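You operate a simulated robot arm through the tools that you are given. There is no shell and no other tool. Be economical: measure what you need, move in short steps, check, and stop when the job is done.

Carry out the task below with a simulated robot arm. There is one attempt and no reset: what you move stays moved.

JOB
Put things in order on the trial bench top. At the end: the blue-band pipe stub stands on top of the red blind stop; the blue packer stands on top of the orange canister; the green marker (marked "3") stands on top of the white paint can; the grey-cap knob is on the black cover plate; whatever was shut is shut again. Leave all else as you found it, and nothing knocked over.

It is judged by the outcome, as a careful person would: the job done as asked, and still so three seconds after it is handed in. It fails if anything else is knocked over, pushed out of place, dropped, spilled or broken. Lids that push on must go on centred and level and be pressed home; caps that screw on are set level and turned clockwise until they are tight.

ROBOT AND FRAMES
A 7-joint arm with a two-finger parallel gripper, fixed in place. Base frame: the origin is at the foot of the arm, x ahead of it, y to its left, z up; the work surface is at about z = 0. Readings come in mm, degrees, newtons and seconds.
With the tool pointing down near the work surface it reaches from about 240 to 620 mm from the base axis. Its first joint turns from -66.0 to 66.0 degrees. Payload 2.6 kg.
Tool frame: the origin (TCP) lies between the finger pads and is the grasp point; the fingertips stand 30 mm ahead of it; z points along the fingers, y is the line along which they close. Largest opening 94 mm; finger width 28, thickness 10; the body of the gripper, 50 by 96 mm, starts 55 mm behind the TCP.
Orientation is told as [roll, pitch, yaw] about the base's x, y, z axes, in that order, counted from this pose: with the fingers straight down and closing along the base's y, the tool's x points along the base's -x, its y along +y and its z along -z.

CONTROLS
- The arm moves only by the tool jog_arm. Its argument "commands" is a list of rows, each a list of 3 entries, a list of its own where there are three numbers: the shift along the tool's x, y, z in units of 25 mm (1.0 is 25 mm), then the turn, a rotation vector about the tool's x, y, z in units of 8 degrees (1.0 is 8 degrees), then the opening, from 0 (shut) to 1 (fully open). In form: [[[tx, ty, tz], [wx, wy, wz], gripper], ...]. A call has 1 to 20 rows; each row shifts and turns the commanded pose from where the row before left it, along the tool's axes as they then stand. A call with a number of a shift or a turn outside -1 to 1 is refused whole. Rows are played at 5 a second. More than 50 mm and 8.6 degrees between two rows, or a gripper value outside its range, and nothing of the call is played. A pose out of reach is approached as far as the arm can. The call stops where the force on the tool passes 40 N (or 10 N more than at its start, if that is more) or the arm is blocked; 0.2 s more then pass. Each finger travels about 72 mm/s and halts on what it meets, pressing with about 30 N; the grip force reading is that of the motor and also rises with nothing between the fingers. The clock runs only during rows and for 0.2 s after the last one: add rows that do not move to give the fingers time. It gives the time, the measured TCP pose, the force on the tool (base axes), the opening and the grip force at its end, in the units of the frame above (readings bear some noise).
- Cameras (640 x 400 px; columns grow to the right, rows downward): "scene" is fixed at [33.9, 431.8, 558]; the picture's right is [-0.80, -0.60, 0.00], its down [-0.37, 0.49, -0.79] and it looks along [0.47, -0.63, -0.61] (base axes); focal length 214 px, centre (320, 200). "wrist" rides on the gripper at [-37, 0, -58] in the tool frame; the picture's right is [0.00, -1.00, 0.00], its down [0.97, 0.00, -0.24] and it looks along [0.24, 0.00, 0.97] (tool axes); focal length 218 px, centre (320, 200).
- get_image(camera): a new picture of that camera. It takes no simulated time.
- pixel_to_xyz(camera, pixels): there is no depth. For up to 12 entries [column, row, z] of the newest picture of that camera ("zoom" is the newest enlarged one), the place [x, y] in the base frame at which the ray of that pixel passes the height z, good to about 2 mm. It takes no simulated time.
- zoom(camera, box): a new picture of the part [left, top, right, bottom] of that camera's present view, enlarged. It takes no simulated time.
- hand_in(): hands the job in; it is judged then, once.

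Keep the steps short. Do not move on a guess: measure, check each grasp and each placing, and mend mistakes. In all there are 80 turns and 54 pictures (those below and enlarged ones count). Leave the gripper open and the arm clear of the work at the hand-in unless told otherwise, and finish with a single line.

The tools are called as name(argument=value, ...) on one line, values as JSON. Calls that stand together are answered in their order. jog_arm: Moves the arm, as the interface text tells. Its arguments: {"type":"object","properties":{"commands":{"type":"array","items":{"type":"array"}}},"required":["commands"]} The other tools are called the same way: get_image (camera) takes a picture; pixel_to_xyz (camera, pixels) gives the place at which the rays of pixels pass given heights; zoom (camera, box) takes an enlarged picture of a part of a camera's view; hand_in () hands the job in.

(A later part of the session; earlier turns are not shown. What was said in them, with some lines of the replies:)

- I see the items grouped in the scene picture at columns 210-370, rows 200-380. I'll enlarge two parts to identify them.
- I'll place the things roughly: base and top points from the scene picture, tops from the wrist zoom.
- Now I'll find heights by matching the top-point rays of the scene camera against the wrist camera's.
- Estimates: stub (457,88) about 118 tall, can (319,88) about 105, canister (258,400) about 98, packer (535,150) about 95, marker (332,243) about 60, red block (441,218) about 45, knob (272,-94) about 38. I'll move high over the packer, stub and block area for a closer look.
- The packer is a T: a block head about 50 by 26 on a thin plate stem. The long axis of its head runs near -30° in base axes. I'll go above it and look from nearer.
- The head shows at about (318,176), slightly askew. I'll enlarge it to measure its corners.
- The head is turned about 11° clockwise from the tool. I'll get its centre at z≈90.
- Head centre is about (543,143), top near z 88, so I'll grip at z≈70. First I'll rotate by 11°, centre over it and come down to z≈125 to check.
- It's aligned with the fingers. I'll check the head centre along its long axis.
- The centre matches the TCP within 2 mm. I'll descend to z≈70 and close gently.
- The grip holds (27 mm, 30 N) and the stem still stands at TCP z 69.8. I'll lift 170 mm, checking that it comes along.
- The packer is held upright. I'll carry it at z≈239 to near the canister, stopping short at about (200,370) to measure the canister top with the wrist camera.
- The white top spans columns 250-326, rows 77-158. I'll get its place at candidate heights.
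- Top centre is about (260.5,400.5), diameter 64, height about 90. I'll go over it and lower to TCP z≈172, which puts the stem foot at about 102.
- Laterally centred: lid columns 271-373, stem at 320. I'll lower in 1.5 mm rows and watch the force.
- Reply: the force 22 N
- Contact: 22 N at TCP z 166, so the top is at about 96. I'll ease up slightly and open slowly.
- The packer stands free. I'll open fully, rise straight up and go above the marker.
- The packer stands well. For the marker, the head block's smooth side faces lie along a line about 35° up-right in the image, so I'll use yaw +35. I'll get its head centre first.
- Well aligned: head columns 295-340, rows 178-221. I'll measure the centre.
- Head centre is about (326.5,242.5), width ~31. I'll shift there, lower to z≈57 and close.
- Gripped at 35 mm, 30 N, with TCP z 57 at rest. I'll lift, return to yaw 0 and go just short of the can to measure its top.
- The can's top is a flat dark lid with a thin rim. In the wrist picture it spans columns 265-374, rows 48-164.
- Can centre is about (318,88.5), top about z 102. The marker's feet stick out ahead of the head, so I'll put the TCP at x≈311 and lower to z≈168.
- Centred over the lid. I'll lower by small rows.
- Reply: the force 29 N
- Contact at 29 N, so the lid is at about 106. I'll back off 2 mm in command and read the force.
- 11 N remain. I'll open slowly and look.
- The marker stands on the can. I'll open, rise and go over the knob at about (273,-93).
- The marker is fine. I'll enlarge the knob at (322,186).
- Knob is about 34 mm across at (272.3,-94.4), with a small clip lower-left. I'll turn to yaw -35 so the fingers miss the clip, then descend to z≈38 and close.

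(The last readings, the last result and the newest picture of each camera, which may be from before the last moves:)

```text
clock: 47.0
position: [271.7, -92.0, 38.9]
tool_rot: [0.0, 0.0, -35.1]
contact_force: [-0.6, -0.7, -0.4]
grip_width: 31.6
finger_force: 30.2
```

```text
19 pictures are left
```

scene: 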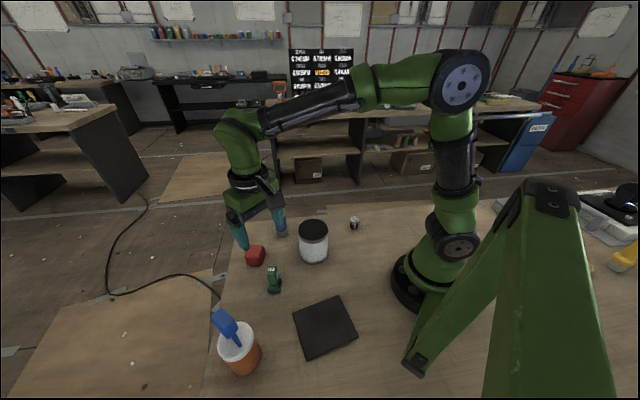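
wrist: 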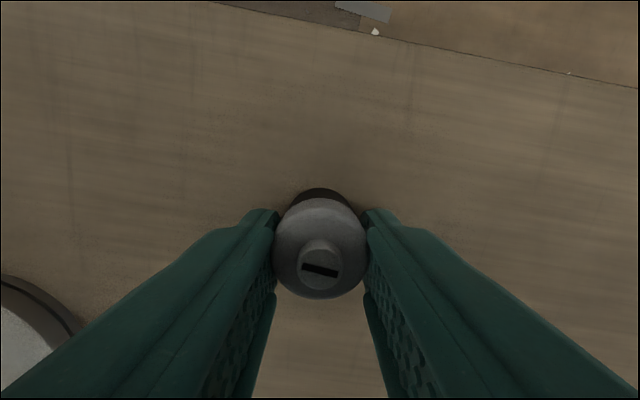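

Gripped (31.6 mm). I'll lift high over everything, unwind the yaw and swing outward of the base toward the plate.

jog_arm(commands=[[[0, 0, -0.5], [0, 0, 0], 0.1], [[0, 0, -1], [0, 0, 0], 0.1], [[0, 0, -1], [0, 0, 0], 0.1], [[0, 0, -1], [0, 0, 0], 0.1], [[0, 0, -1], [0, 0, 0], 0.1], [[0, 0, -1], [0, 0, -0.88], 0.1], [[0, 0, -1], [0, 0, -0.88], 0.1], [[0, 0, -1], [0, 0, -0.88], 0.1], [[0, 0, -1], [0, 0, -0.88], 0.1], [[0, 0, -1], [0, 0, -0.86], 0.1], [[0, 0, -0.5], [0, 0, 0], 0.1], [[-0.05, 0.98, 0], [0, 0, 0], 0.1], [[-0.05, 0.98, 0], [0, 0, 0], 0.1], [[-0.05, 0.98, 0], [0, 0, 0], 0.1], [[-0.05, 0.98, 0], [0, 0, 0], 0.1], [[-0.05, 0.98, 0], [0, 0, 0], 0.1], [[-0.05, 0.98, 0], [0, 0, 0], 0.1], [[-0.05, 0.98, 0], [0, 0, 0], 0.1], [[0, 0, 0], [0, 0, 0], 0.1]])

jog_arm(commands=[[[0.68, 0.94, 0], [0, 0, 0], 0.1], [[0.68, 0.94, 0], [0, 0, 0], 0.1], [[0.68, 0.94, 0], [0, 0, 0], 0.1], [[0.68, 0.94, 0], [0, 0, 0], 0.1], [[0.68, 0.94, 0], [0, 0, 0], 0.1], [[0.68, 0.94, 0], [0, 0, 0], 0.1], [[0.68, 0.94, 0], [0, 0, 0], 0.1], [[0, 0, 0.9], [0, 0, 0], 0.1], [[0, 0, 0.9], [0, 0, 0], 0.1], [[0, 0, 0.9], [0, 0, 0], 0.1], [[0, 0, 0.9], [0, 0, 0], 0.1], [[0, 0, 0.9], [0, 0, 0], 0.1], [[0, 0, 0.9], [0, 0, 0], 0.1], [[0, 0, 0], [0, 0, 0], 0.1], [[0, 0, 0], [0, 0, 0], 0.1]])

get_image(camera="wrist")

get_image(camera="scene")

```text
clock: 51.0
position: [280.0, 78.0, 290.0]
tool_rot: [0.0, 0.0, 0.1]
contact_force: [0.4, -0.7, -1.5]
grip_width: 31.6
finger_force: 29.9
```

```text
clock: 54.2
position: [162.0, 242.8, 153.8]
tool_rot: [0.0, 0.1, 0.0]
contact_force: [0.3, -0.1, -0.5]
grip_width: 31.7
finger_force: 30.3
```

```text
18 pictures are left
```

wrist: 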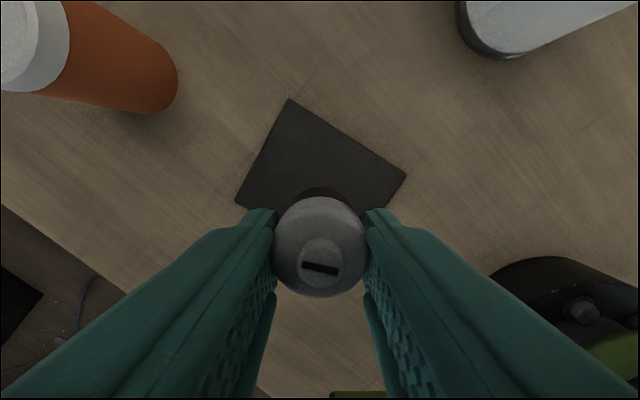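

```text
17 pictures are left
```

scene: 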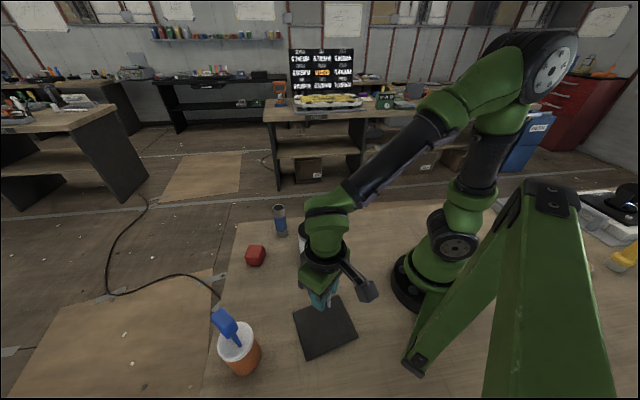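

Position is over the plate centre. I'll lower to z≈52.

jog_arm(commands=[[[0, 0, 0.9], [0, 0, 0], 0.1], [[0, 0, 0.9], [0, 0, 0], 0.1], [[0, 0, 0.9], [0, 0, 0], 0.1], [[0, 0, 0.9], [0, 0, 0], 0.1], [[0, 0, 0.44], [0, 0, 0], 0.1], [[0, 0, 0], [0, 0, 0], 0.1], [[0, 0, 0.08], [0, 0, 0], 0.1], [[0, 0, 0.08], [0, 0, 0], 0.1], [[0, 0, 0], [0, 0, 0], 0.1]])

get_image(camera="wrist")

```text
clock: 56.2
position: [160.6, 243.0, 49.8]
tool_rot: [0.0, 0.0, 0.0]
contact_force: [0.1, 1.1, -0.5]
grip_width: 31.5
finger_force: 29.8
```

```text
16 pictures are left
```

wrist: 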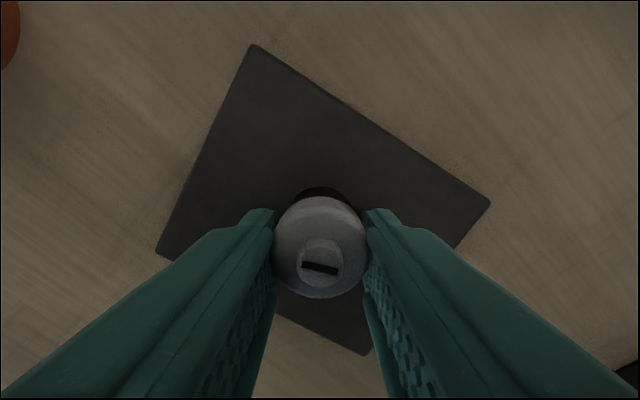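

No contact yet at 49.8. I'll continue in 1.25 mm rows.

jog_arm(commands=[[[0, 0, 0.05], [0, 0, 0], 0.1], [[0, 0, 0.05], [0, 0, 0], 0.1], [[0, 0, 0.05], [0, 0, 0], 0.1], [[0, 0, 0], [0, 0, 0], 0.1]])

```text
clock: 57.2
position: [161.7, 244.1, 46.1]
tool_rot: [0.1, -0.1, 0.0]
contact_force: [1.1, -9.5, 25.7]
grip_width: 31.5
finger_force: 29.4
```

Contact (26 N). I'll ease up 1 mm, then open slowly and look.

jog_arm(commands=[[[0, 0, -0.045], [0, 0, 0], 0.1], [[0, 0, 0], [0, 0, 0], 0.3], [[0, 0, 0], [0, 0, 0], 0.33], [[0, 0, 0], [0, 0, 0], 0.36], [[0, 0, 0], [0, 0, 0], 0.42], [[0, 0, 0], [0, 0, 0], 0.5], [[0, 0, 0], [0, 0, 0], 0.7], [[0, 0, 0], [0, 0, 0], 0.7]])

get_image(camera="wrist")

```text
clock: 59.0
position: [161.8, 244.4, 47.5]
tool_rot: [0.0, 0.0, 0.0]
contact_force: [-0.2, 0.1, 0.3]
grip_width: 65.8
finger_force: 0.1
```

```text
15 pictures are left
```

wrist: 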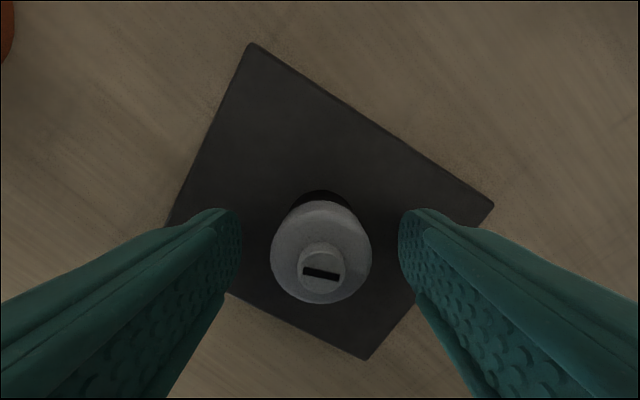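

The knob stands on the plate, which hasn't shifted. I'll open, rise and go over to the red block and stub to measure them.

jog_arm(commands=[[[0, 0, 0], [0, 0, 0], 0.9], [[0, 0, -0.5], [0, 0, 0], 0.9], [[0, 0, -1], [0, 0, 0], 0.9], [[0, 0, -1], [0, 0, 0], 0.9], [[0, 0, -1], [0, 0, 0], 0.9], [[0, 0, -1], [0, 0, 0], 0.9], [[0, 0, -1], [0, 0, 0], 0.9], [[0, 0, -1], [0, 0, 0], 0.9], [[-0.99, -0.095, -0.3], [0, 0, 0], 0.9], [[-0.99, -0.095, -0.3], [0, 0, 0], 0.9], [[-0.99, -0.095, 0], [0, 0, 0], 0.9], [[-0.99, -0.095, 0], [0, 0, 0], 0.9], [[-0.99, -0.095, 0], [0, 0, 0], 0.9], [[-0.99, -0.095, 0], [0, 0, 0], 0.9], [[-0.99, -0.095, 0], [0, 0, 0], 0.9], [[-0.99, -0.095, 0], [0, 0, 0], 0.9], [[-0.99, -0.095, 0], [0, 0, 0], 0.9], [[-0.99, -0.095, 0], [0, 0, 0], 0.9], [[-0.99, -0.095, 0], [0, 0, 0], 0.9], [[0, 0, 0], [0, 0, 0], 0.9]])

zoom(camera="wrist", box=[220, 80, 440, 220])

zoom(camera="scene", box=[200, 200, 380, 380])

```text
clock: 63.2
position: [435.3, 215.9, 225.1]
tool_rot: [0.0, -0.1, -0.1]
contact_force: [-0.5, 0.7, 0.0]
grip_width: 84.7
finger_force: 0.1
```

```text
2.86 times, centred on (330, 150) of wrist
```

zoom: 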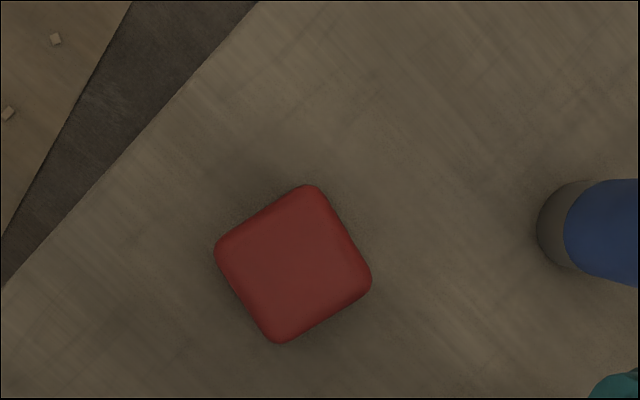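

```text
2.22 times, centred on (290, 290) of scene
```

zoom: 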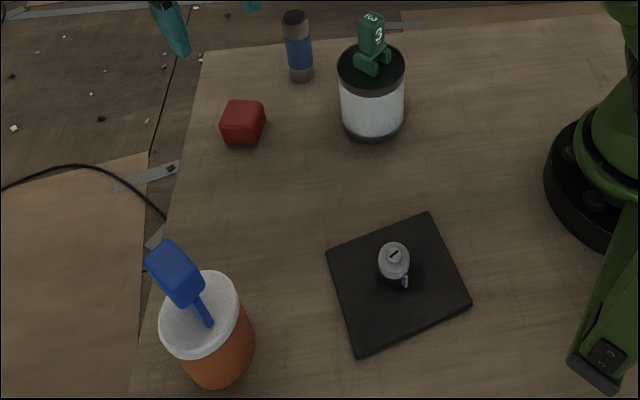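

Everything placed stands well. Red block centre computes to about (444,215). I'll move over the stub at about (457,88).

jog_arm(commands=[[[-0.15, -0.86, 0], [0, 0, 0], 1], [[-0.15, -0.86, 0], [0, 0, 0], 1], [[-0.15, -0.86, 0], [0, 0, 0], 1], [[-0.15, -0.86, 0], [0, 0, 0], 1], [[-0.15, -0.86, 0], [0, 0, 0], 1], [[-0.15, -0.82, 0], [0, 0, 0], 1], [[0, 0, 0], [0, 0, 0], 1], [[0, 0, 0], [0, 0, 0], 1]])

get_image(camera="wrist")

```text
clock: 65.0
position: [457.4, 89.4, 224.3]
tool_rot: [0.0, 0.0, 0.0]
contact_force: [-0.2, 0.0, -0.9]
grip_width: 94.1
finger_force: 0.0
```

```text
12 pictures are left
```

wrist: 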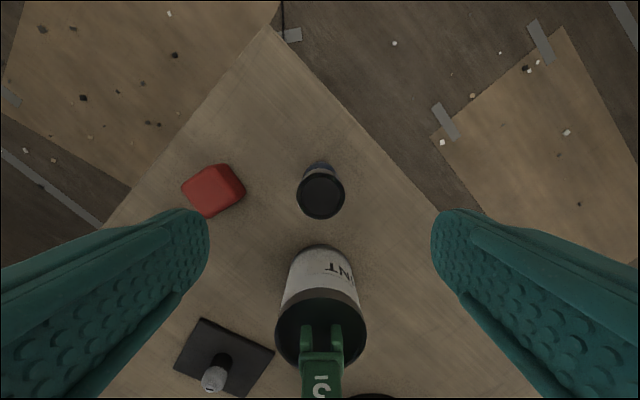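

Stub top spans columns 297-345, rows 172-218. I'll measure it.

pixel_to_xyz(camera="wrist", pixels=[[320.5, 195, 118], [297, 195, 118], [345, 195, 118], [320.5, 172, 118], [320.5, 218, 118], [212, 188, 47], [212, 188, 40]])

```text
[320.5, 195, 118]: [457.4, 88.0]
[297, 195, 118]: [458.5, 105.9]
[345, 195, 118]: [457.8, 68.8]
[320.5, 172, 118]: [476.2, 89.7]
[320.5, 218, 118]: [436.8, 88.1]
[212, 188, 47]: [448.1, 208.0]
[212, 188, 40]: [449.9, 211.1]
```

Stub centre is (457,88), diameter about 38. I'll descend to z≈80 and close.

jog_arm(commands=[[[0, -0.05, 0], [0, 0, 0], 1], [[0, 0, 0.85], [0, 0, 0], 1], [[0, 0, 0.85], [0, 0, 0], 1], [[0, 0, 0.85], [0, 0, 0], 1], [[0, 0, 0.85], [0, 0, 0], 1], [[0, 0, 0.85], [0, 0, 0], 1], [[0, 0, 0.85], [0, 0, 0], 1], [[0, 0, 0.67], [0, 0, 0], 1], [[0, 0, 0], [0, 0, 0], 1], [[0, 0, 0], [0, 0, 0], 0.7], [[0, 0, 0], [0, 0, 0], 0.5], [[0, 0, 0], [0, 0, 0], 0.3], [[0, 0, 0], [0, 0, 0], 0.1], [[0, 0, 0], [0, 0, 0], 0.1], [[0, 0, 0], [0, 0, 0], 0.1]])

get_image(camera="wrist")

```text
clock: 68.2
position: [457.5, 87.1, 79.1]
tool_rot: [0.0, 0.0, 0.0]
contact_force: [0.7, 0.8, 0.7]
grip_width: 37.0
finger_force: 29.6
```

```text
11 pictures are left
```

wrist: 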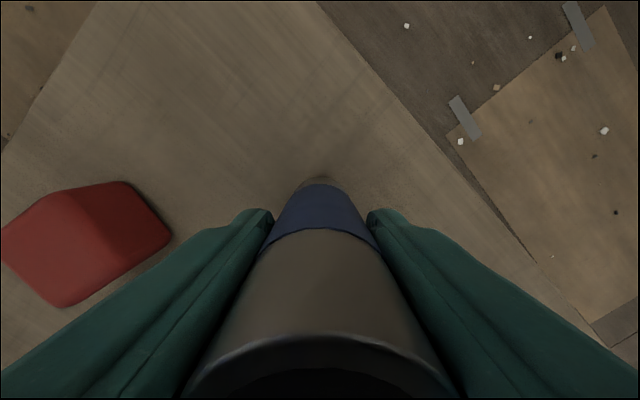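

Gripped (37 mm). I'll lift 110 mm and go just short of the red block to measure it precisely.

jog_arm(commands=[[[0, 0, -0.4], [0, 0, 0], 0.1], [[0, 0, -0.8], [0, 0, 0], 0.1], [[0, 0, -0.8], [0, 0, 0], 0.1], [[0, 0, -0.8], [0, 0, 0], 0.1], [[0, 0, -0.8], [0, 0, 0], 0.1], [[0, 0, -0.8], [0, 0, 0], 0.1], [[0.3, 0.86, 0], [0, 0, 0], 0.1], [[0.3, 0.86, 0], [0, 0, 0], 0.1], [[0.5, 0.86, 0], [0, 0, 0], 0.1], [[0.6, 0.86, 0], [0, 0, 0], 0.1], [[0.6, 0.86, 0], [0, 0, 0], 0.1], [[0.58, 0.82, 0], [0, 0, 0], 0.1], [[0, 0, 0], [0, 0, 0], 0.1], [[0, 0, 0], [0, 0, 0], 0.1]])

get_image(camera="wrist")

```text
clock: 71.2
position: [383.6, 215.0, 191.8]
tool_rot: [0.0, 0.0, 0.1]
contact_force: [0.5, 0.3, -2.1]
grip_width: 36.7
finger_force: 30.0
```

```text
10 pictures are left
```

wrist: 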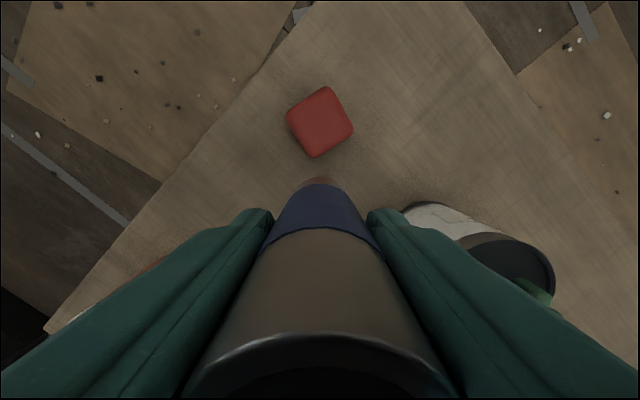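

I'll enlarge the red block to find its top face centre.

zoom(camera="wrist", box=[270, 75, 370, 175])

pixel_to_xyz(camera="zoom", pixels=[[320, 185, 40], [320, 185, 50]])

pixel_to_xyz(camera="wrist", pixels=[[319.5, 121, 47], [286, 112, 47], [353, 129, 47], [327, 86, 47], [314, 157, 47]])

pixel_to_xyz(camera="scene", pixels=[[255.3, 250.5, 40], [255.3, 250.5, 50]])

```text
4.00 times, centred on (320, 125) of wrist
```

zoom: 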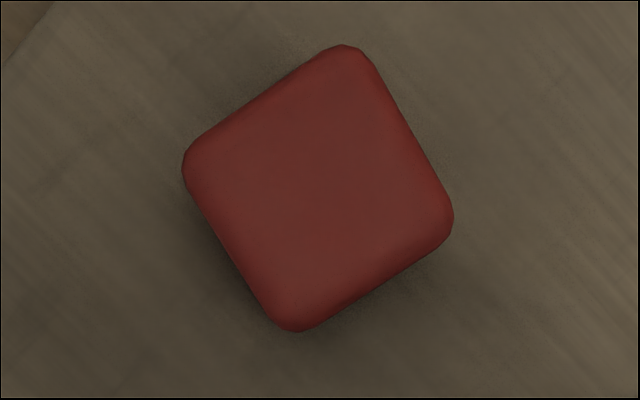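

```text
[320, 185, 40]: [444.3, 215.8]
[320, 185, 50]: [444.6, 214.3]
```

```text
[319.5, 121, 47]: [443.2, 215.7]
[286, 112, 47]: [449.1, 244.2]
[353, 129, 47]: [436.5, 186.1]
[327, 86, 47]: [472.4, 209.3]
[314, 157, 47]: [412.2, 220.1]
```

```text
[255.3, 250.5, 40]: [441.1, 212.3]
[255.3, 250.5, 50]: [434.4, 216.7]
```

Block centre is about (444,215.3). I'll go over it and lower to z≈138.

jog_arm(commands=[[[-0.8, 0, 0], [0, 0, 0], 0.1], [[-0.8, 0, 0], [0, 0, 0], 0.1], [[-0.82, 0.012, 0], [0, 0, 0], 0.1], [[0, 0, 0], [0, 0, 0], 0.1], [[0, 0, 0.7], [0, 0, 0], 0.1], [[0, 0, 0.75], [0, 0, 0], 0.1], [[0, 0, 0.7], [0, 0, 0], 0.1], [[0, 0, 0], [0, 0, 0], 0.1], [[0, 0, 0], [0, 0, 0], 0.1]])

zoom(camera="scene", box=[205, 190, 305, 280])

get_image(camera="wrist")

```text
clock: 73.2
position: [444.5, 216.5, 135.7]
tool_rot: [0.0, 0.0, 0.0]
contact_force: [-0.2, -0.5, -2.9]
grip_width: 36.9
finger_force: 29.9
```

```text
4.44 times, centred on (255, 235) of scene
```

zoom: 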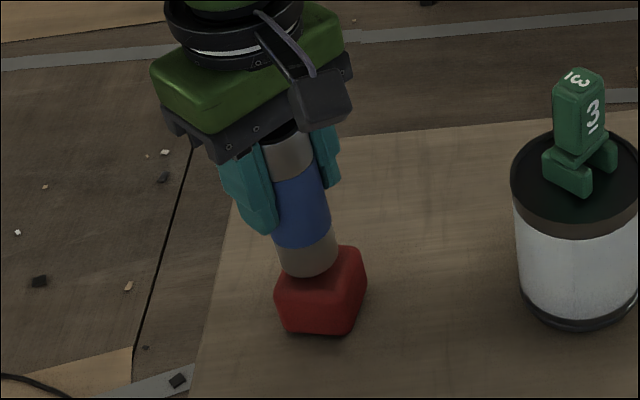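

```text
7 pictures are left
```

wrist: 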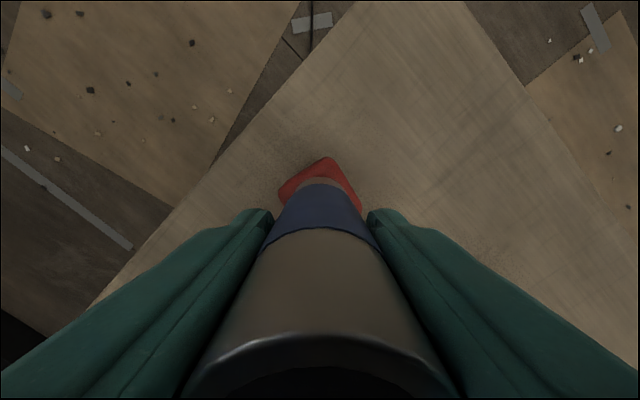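

It looks well centred. I'll check the block's front corner and lower by small rows.

pixel_to_xyz(camera="wrist", pixels=[[328, 157, 45], [278, 192, 45]])

jog_arm(commands=[[[0, 0, 0.08], [0, 0, 0], 0.1], [[0, 0, 0.08], [0, 0, 0], 0.1], [[0, 0, 0.08], [0, 0, 0], 0.1], [[0, 0, 0], [0, 0, 0], 0.1]])

```text
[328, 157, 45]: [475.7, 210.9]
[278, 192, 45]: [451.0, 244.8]
```

```text
clock: 74.2
position: [445.9, 216.3, 130.1]
tool_rot: [0.0, -0.1, 0.0]
contact_force: [0.0, 0.8, -1.0]
grip_width: 36.8
finger_force: 29.5
```

Corners agree within 2-3 mm and the TCP sits at the block centre. No contact yet, so I'll continue.

jog_arm(commands=[[[0, 0, 0.05], [0, 0, 0], 0.1], [[0, 0, 0.05], [0, 0, 0], 0.1], [[0, 0, 0.05], [0, 0, 0], 0.1], [[0, 0, 0], [0, 0, 0], 0.1]])

```text
clock: 75.2
position: [444.7, 216.3, 127.0]
tool_rot: [0.0, 0.0, 0.0]
contact_force: [0.2, -0.6, -1.4]
grip_width: 37.0
finger_force: 30.2
```

Still free (-1.4 N) at 127. I'll continue.

jog_arm(commands=[[[0, 0, 0.05], [0, 0, 0], 0.1], [[0, 0, 0.05], [0, 0, 0], 0.1], [[0, 0, 0], [0, 0, 0], 0.1]])

```text
clock: 76.0
position: [445.1, 216.4, 124.4]
tool_rot: [-0.1, 0.0, -0.1]
contact_force: [-2.4, -2.2, 4.4]
grip_width: 37.1
finger_force: 29.9
```

Light contact begins (about 6 N net). I'll add 0.5 mm and read.

jog_arm(commands=[[[0, 0, 0.025], [0, 0, 0], 0.1], [[0, 0, 0], [0, 0, 0], 0.1]])

zoom(camera="scene", box=[215, 210, 295, 280])

```text
clock: 76.6
position: [445.0, 217.3, 125.3]
tool_rot: [0.0, -0.1, 0.1]
contact_force: [-3.2, -1.0, 11.6]
grip_width: 36.9
finger_force: 30.0
```

```text
5.71 times, centred on (255, 245) of scene
```

zoom: 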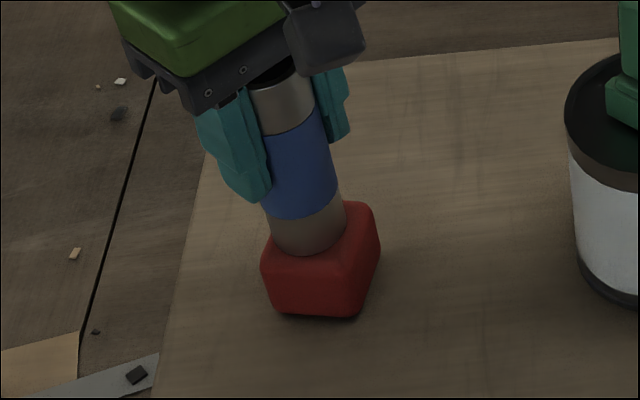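

In this view the stub seems a few mm left of the block's top centre. I'll measure that.

pixel_to_xyz(camera="zoom", pixels=[[308, 235, 46], [270, 235, 46], [345, 228, 46], [265, 254, 40], [354, 266, 40], [377, 222, 40], [274, 310, 0], [355, 316, 0], [380, 255, 5]])

```text
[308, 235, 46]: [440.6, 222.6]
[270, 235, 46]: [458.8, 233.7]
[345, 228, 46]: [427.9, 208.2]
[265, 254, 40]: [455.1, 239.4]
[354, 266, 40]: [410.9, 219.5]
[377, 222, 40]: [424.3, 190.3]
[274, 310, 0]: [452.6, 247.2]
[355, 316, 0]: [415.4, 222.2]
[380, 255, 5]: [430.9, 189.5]
```

The stub is about (2.5,3) mm off centre. I'll lift 5 mm, shift (-2.5,-2.5) and set it down again.

jog_arm(commands=[[[0, 0, -0.2], [0, 0, 0], 0.1], [[0, 0, 0], [0, 0, 0], 0.1], [[0.1, -0.1, 0], [0, 0, 0], 0.1], [[0, 0, 0], [0, 0, 0], 0.1], [[0, 0, 0.1], [0, 0, 0], 0.1], [[0, 0, 0.06], [0, 0, 0], 0.1], [[0, 0, 0.04], [0, 0, 0], 0.1], [[0, 0, 0], [0, 0, 0], 0.1]])

zoom(camera="scene", box=[215, 210, 295, 280])

```text
clock: 78.4
position: [442.6, 213.7, 124.8]
tool_rot: [0.0, -0.1, -0.2]
contact_force: [-4.2, -1.9, 12.1]
grip_width: 36.8
finger_force: 30.2
```

```text
5.71 times, centred on (255, 245) of scene
```

zoom: 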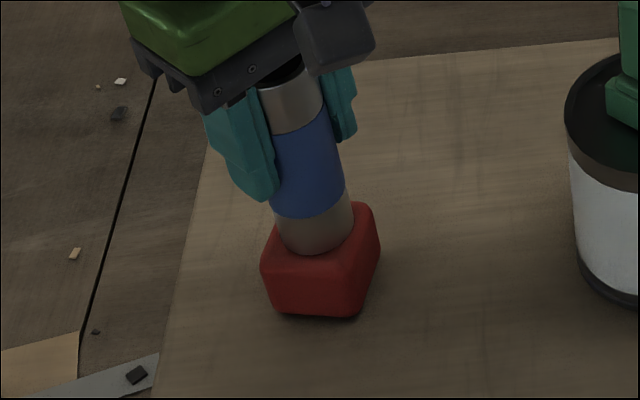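

Better centred, with 12 N of contact. I'll release slowly.

jog_arm(commands=[[[0, 0, -0.02], [0, 0, 0], 0.3], [[0, 0, 0], [0, 0, 0], 0.36], [[0, 0, 0], [0, 0, 0], 0.39], [[0, 0, 0], [0, 0, 0], 0.42], [[0, 0, 0], [0, 0, 0], 0.47], [[0, 0, 0], [0, 0, 0], 0.6], [[0, 0, 0], [0, 0, 0], 0.8], [[0, 0, 0], [0, 0, 0], 1], [[0, 0, 0], [0, 0, 0], 1]])

zoom(camera="scene", box=[215, 190, 315, 280])

```text
clock: 80.4
position: [441.9, 213.0, 125.3]
tool_rot: [0.0, 0.0, 0.1]
contact_force: [-0.4, 0.2, 0.6]
grip_width: 94.0
finger_force: 0.0
```

```text
4.44 times, centred on (265, 235) of scene
```

zoom: 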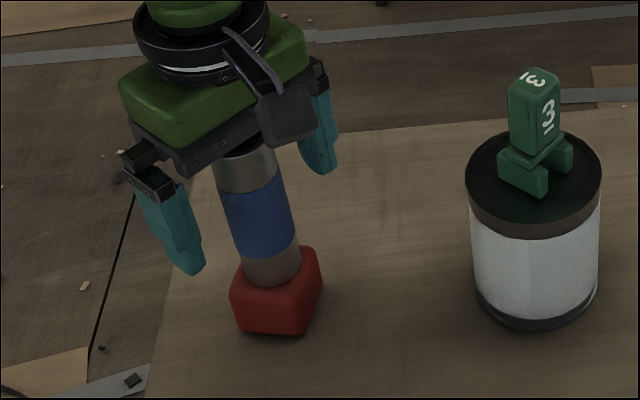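

The stub stands free. I'll rise straight up 200 mm and then take a final look.

jog_arm(commands=[[[0, 0, -0.3], [0, 0, 0], 1], [[0, 0, -0.8], [0, 0, 0], 1], [[0, 0, -0.9], [0, 0, 0], 1], [[0, 0, -0.9], [0, 0, 0], 1], [[0, 0, -0.9], [0, 0, 0], 1], [[0, 0, -0.9], [0, 0, 0], 1], [[0, 0, -0.9], [0, 0, 0], 1], [[0, 0, -0.9], [0, 0, 0], 1], [[0, 0, -0.9], [0, 0, 0], 1], [[0, 0, 0], [0, 0, 0], 1], [[0, 0, 0], [0, 0, 0], 1]])

zoom(camera="scene", box=[190, 190, 390, 390])

```text
clock: 82.8
position: [442.7, 213.4, 307.9]
tool_rot: [0.1, 0.0, -0.1]
contact_force: [-0.5, 0.4, 0.0]
grip_width: 94.1
finger_force: 0.1
```

```text
2.00 times, centred on (290, 290) of scene
```

zoom: 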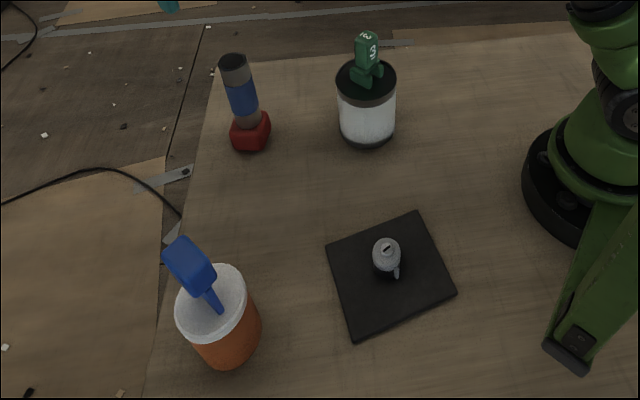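

All four things stand where asked, nothing else has shifted, the gripper is open and the arm is clear. I'm handing in.

hand_in()

```text
The job is handed in.
```

The job is handed in: stub on the red block, packer on the canister, marker on the paint can and knob on the plate, with no lid or cap opened and nothing knocked over in the final picture.
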